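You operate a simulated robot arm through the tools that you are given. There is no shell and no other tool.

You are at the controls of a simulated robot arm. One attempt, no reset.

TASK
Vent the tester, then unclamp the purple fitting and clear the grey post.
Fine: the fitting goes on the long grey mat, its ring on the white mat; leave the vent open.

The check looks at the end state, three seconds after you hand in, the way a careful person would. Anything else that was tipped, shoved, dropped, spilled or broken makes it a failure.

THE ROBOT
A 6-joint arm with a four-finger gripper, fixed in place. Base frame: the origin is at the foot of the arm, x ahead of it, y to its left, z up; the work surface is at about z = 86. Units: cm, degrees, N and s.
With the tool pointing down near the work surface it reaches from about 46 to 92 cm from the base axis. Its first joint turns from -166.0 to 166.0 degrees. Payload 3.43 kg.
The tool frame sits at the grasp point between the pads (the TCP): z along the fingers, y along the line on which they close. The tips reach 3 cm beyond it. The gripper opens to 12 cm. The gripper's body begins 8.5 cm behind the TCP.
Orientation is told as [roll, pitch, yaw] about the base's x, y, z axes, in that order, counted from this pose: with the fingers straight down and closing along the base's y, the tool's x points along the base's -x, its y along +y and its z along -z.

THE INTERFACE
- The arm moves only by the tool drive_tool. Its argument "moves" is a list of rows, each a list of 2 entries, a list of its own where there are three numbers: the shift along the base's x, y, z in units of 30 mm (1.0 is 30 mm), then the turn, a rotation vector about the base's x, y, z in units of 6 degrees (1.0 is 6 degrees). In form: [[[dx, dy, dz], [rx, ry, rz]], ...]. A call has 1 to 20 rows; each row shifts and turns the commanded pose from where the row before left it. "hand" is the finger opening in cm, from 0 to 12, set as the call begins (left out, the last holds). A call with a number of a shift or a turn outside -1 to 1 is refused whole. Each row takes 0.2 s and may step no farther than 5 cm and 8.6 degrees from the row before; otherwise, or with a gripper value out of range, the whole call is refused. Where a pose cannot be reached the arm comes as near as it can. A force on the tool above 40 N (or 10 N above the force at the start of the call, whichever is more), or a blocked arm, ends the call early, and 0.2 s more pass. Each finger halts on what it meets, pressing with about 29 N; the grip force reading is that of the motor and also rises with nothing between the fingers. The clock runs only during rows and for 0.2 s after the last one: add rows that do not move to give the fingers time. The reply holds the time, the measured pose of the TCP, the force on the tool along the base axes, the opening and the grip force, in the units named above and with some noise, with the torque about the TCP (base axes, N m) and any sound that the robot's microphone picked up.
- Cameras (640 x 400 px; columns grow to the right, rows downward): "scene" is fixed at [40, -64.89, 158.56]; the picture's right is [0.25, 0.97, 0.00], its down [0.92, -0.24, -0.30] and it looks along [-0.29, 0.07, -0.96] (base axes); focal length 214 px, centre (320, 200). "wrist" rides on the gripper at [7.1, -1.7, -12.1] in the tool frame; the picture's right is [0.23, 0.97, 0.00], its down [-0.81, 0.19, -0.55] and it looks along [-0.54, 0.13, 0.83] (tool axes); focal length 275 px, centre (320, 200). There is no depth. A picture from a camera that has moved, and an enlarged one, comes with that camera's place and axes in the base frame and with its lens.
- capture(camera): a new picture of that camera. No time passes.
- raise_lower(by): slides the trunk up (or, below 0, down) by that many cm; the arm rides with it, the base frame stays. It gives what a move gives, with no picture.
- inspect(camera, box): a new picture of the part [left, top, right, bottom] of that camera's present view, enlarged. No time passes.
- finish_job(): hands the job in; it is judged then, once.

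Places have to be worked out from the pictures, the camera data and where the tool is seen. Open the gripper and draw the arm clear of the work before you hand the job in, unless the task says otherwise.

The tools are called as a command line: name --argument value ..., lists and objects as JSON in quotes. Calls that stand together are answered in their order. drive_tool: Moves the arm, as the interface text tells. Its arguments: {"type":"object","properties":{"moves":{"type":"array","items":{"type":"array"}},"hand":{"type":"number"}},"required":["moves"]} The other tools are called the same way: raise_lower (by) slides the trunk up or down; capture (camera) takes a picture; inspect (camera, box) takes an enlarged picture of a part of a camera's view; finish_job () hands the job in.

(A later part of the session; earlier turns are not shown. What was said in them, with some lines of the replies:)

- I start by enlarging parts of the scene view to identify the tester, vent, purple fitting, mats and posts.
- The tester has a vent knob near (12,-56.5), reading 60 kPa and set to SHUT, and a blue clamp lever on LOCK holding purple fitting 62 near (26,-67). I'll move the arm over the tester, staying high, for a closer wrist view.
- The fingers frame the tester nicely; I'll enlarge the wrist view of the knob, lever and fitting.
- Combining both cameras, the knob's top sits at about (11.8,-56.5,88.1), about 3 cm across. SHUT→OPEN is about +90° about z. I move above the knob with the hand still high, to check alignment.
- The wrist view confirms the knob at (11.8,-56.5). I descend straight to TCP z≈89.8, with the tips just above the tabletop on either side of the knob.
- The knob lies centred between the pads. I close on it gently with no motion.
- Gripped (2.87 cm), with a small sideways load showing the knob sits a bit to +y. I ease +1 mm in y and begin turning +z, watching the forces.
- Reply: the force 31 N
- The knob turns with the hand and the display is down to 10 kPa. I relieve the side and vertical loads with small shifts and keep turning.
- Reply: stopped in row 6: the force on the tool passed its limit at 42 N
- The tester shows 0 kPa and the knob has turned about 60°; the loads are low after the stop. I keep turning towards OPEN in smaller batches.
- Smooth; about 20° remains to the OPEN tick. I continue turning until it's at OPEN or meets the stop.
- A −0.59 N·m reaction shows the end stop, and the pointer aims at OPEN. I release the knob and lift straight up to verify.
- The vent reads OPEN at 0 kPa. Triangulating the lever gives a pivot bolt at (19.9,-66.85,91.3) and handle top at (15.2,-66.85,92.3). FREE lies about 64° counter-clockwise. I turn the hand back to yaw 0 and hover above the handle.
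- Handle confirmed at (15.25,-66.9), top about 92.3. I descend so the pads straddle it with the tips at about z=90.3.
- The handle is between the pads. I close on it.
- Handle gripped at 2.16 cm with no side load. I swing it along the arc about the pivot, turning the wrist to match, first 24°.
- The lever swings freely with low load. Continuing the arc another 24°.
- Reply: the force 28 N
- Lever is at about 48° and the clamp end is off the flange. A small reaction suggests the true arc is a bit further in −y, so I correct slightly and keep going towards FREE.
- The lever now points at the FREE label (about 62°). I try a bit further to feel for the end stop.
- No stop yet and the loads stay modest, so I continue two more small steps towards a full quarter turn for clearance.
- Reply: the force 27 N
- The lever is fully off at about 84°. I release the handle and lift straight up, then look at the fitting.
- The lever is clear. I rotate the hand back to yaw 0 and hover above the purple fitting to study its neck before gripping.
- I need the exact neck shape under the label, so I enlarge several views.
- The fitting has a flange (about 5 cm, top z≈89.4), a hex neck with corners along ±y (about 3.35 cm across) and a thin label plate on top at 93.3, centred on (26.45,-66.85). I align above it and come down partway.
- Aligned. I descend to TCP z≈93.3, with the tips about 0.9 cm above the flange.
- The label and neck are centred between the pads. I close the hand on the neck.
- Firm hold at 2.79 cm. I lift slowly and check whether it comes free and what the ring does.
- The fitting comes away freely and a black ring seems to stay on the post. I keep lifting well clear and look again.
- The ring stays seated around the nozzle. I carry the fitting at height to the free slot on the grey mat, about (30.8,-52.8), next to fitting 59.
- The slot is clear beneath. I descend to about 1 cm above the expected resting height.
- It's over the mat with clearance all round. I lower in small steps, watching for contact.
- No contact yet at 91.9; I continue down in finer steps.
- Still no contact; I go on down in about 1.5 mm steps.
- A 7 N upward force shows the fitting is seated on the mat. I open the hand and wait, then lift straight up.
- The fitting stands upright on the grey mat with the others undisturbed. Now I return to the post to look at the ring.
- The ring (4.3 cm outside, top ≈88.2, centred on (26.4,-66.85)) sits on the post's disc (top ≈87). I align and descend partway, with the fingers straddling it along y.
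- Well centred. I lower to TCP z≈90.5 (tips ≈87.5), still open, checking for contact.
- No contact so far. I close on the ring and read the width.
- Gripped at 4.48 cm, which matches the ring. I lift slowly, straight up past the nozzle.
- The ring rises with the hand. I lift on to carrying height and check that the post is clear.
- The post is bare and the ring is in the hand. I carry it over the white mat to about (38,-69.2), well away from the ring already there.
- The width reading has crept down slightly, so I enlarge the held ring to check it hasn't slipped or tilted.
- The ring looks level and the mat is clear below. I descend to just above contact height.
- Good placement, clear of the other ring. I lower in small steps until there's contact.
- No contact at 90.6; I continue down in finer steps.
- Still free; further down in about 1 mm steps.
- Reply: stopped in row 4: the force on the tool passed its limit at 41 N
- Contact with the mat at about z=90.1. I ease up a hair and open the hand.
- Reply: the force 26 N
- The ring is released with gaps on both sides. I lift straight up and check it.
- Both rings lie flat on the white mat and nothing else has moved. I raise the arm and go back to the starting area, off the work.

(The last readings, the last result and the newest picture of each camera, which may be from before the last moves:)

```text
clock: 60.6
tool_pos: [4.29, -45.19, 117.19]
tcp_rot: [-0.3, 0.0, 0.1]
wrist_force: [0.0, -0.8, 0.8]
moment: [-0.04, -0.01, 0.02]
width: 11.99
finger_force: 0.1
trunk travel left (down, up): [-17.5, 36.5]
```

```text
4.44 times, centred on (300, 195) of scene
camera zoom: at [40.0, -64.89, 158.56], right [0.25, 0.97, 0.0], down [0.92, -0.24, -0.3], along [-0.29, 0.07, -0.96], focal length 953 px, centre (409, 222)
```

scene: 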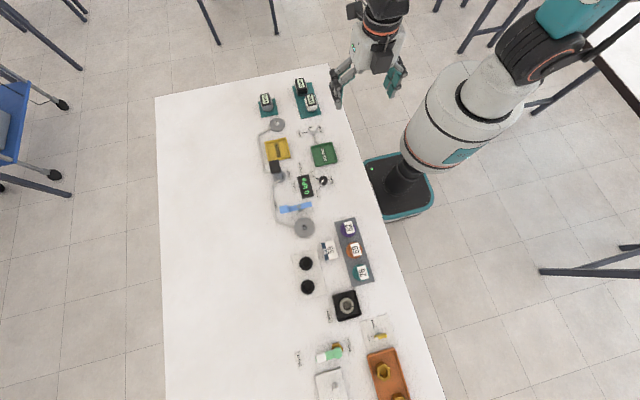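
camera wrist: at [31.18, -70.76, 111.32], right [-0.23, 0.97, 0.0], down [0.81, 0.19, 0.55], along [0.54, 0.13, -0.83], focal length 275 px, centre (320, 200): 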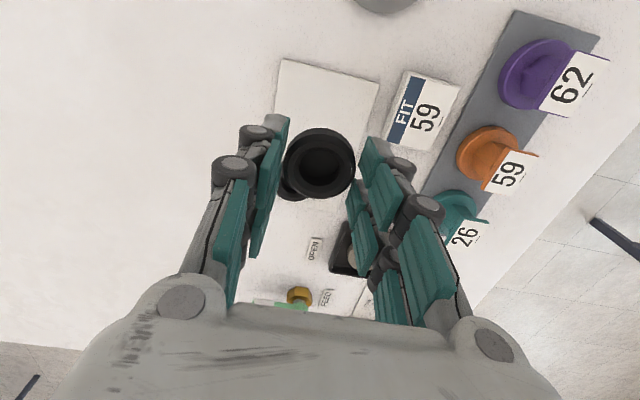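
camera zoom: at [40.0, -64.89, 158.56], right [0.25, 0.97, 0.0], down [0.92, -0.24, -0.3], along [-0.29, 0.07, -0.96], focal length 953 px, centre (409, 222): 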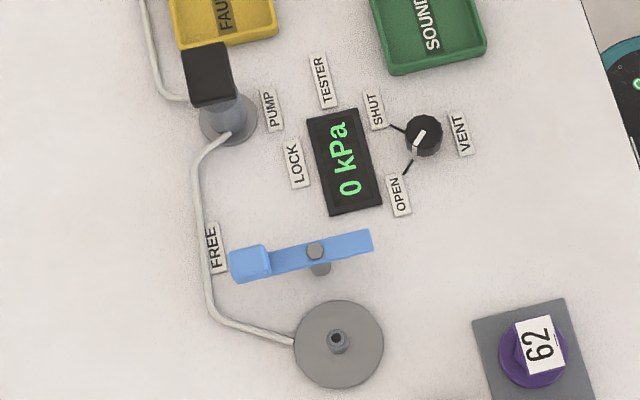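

The vent is open at 0 kPa, the lever is on FREE and the post is bare. Fitting 62 stands on the grey mat, its ring lies on the white mat, and the arm is clear with the hand open. I hand the job in.

finish_job

```text
The job is handed in.
```

The job is done and handed in; I haven't seen the check's verdict. The last pictures before hand-in showed:

- **Vent:** open, with the tester reading 0 kPa.
- **Clamp lever:** swung round to FREE, well clear of the post.
- **Purple fitting (62):** standing upright on the long grey mat, next to fitting 59.
- **Its ring:** flat on the white mat, not touching the ring that was already there.
- **Grey post:** bare.

Nothing else looked moved or tipped. The arm is back at its starting position with the hand open.

The force limit stopped the arm twice. It happened once while turning the vent knob and once when the ring touched down on the mat. I saw no damage either time.
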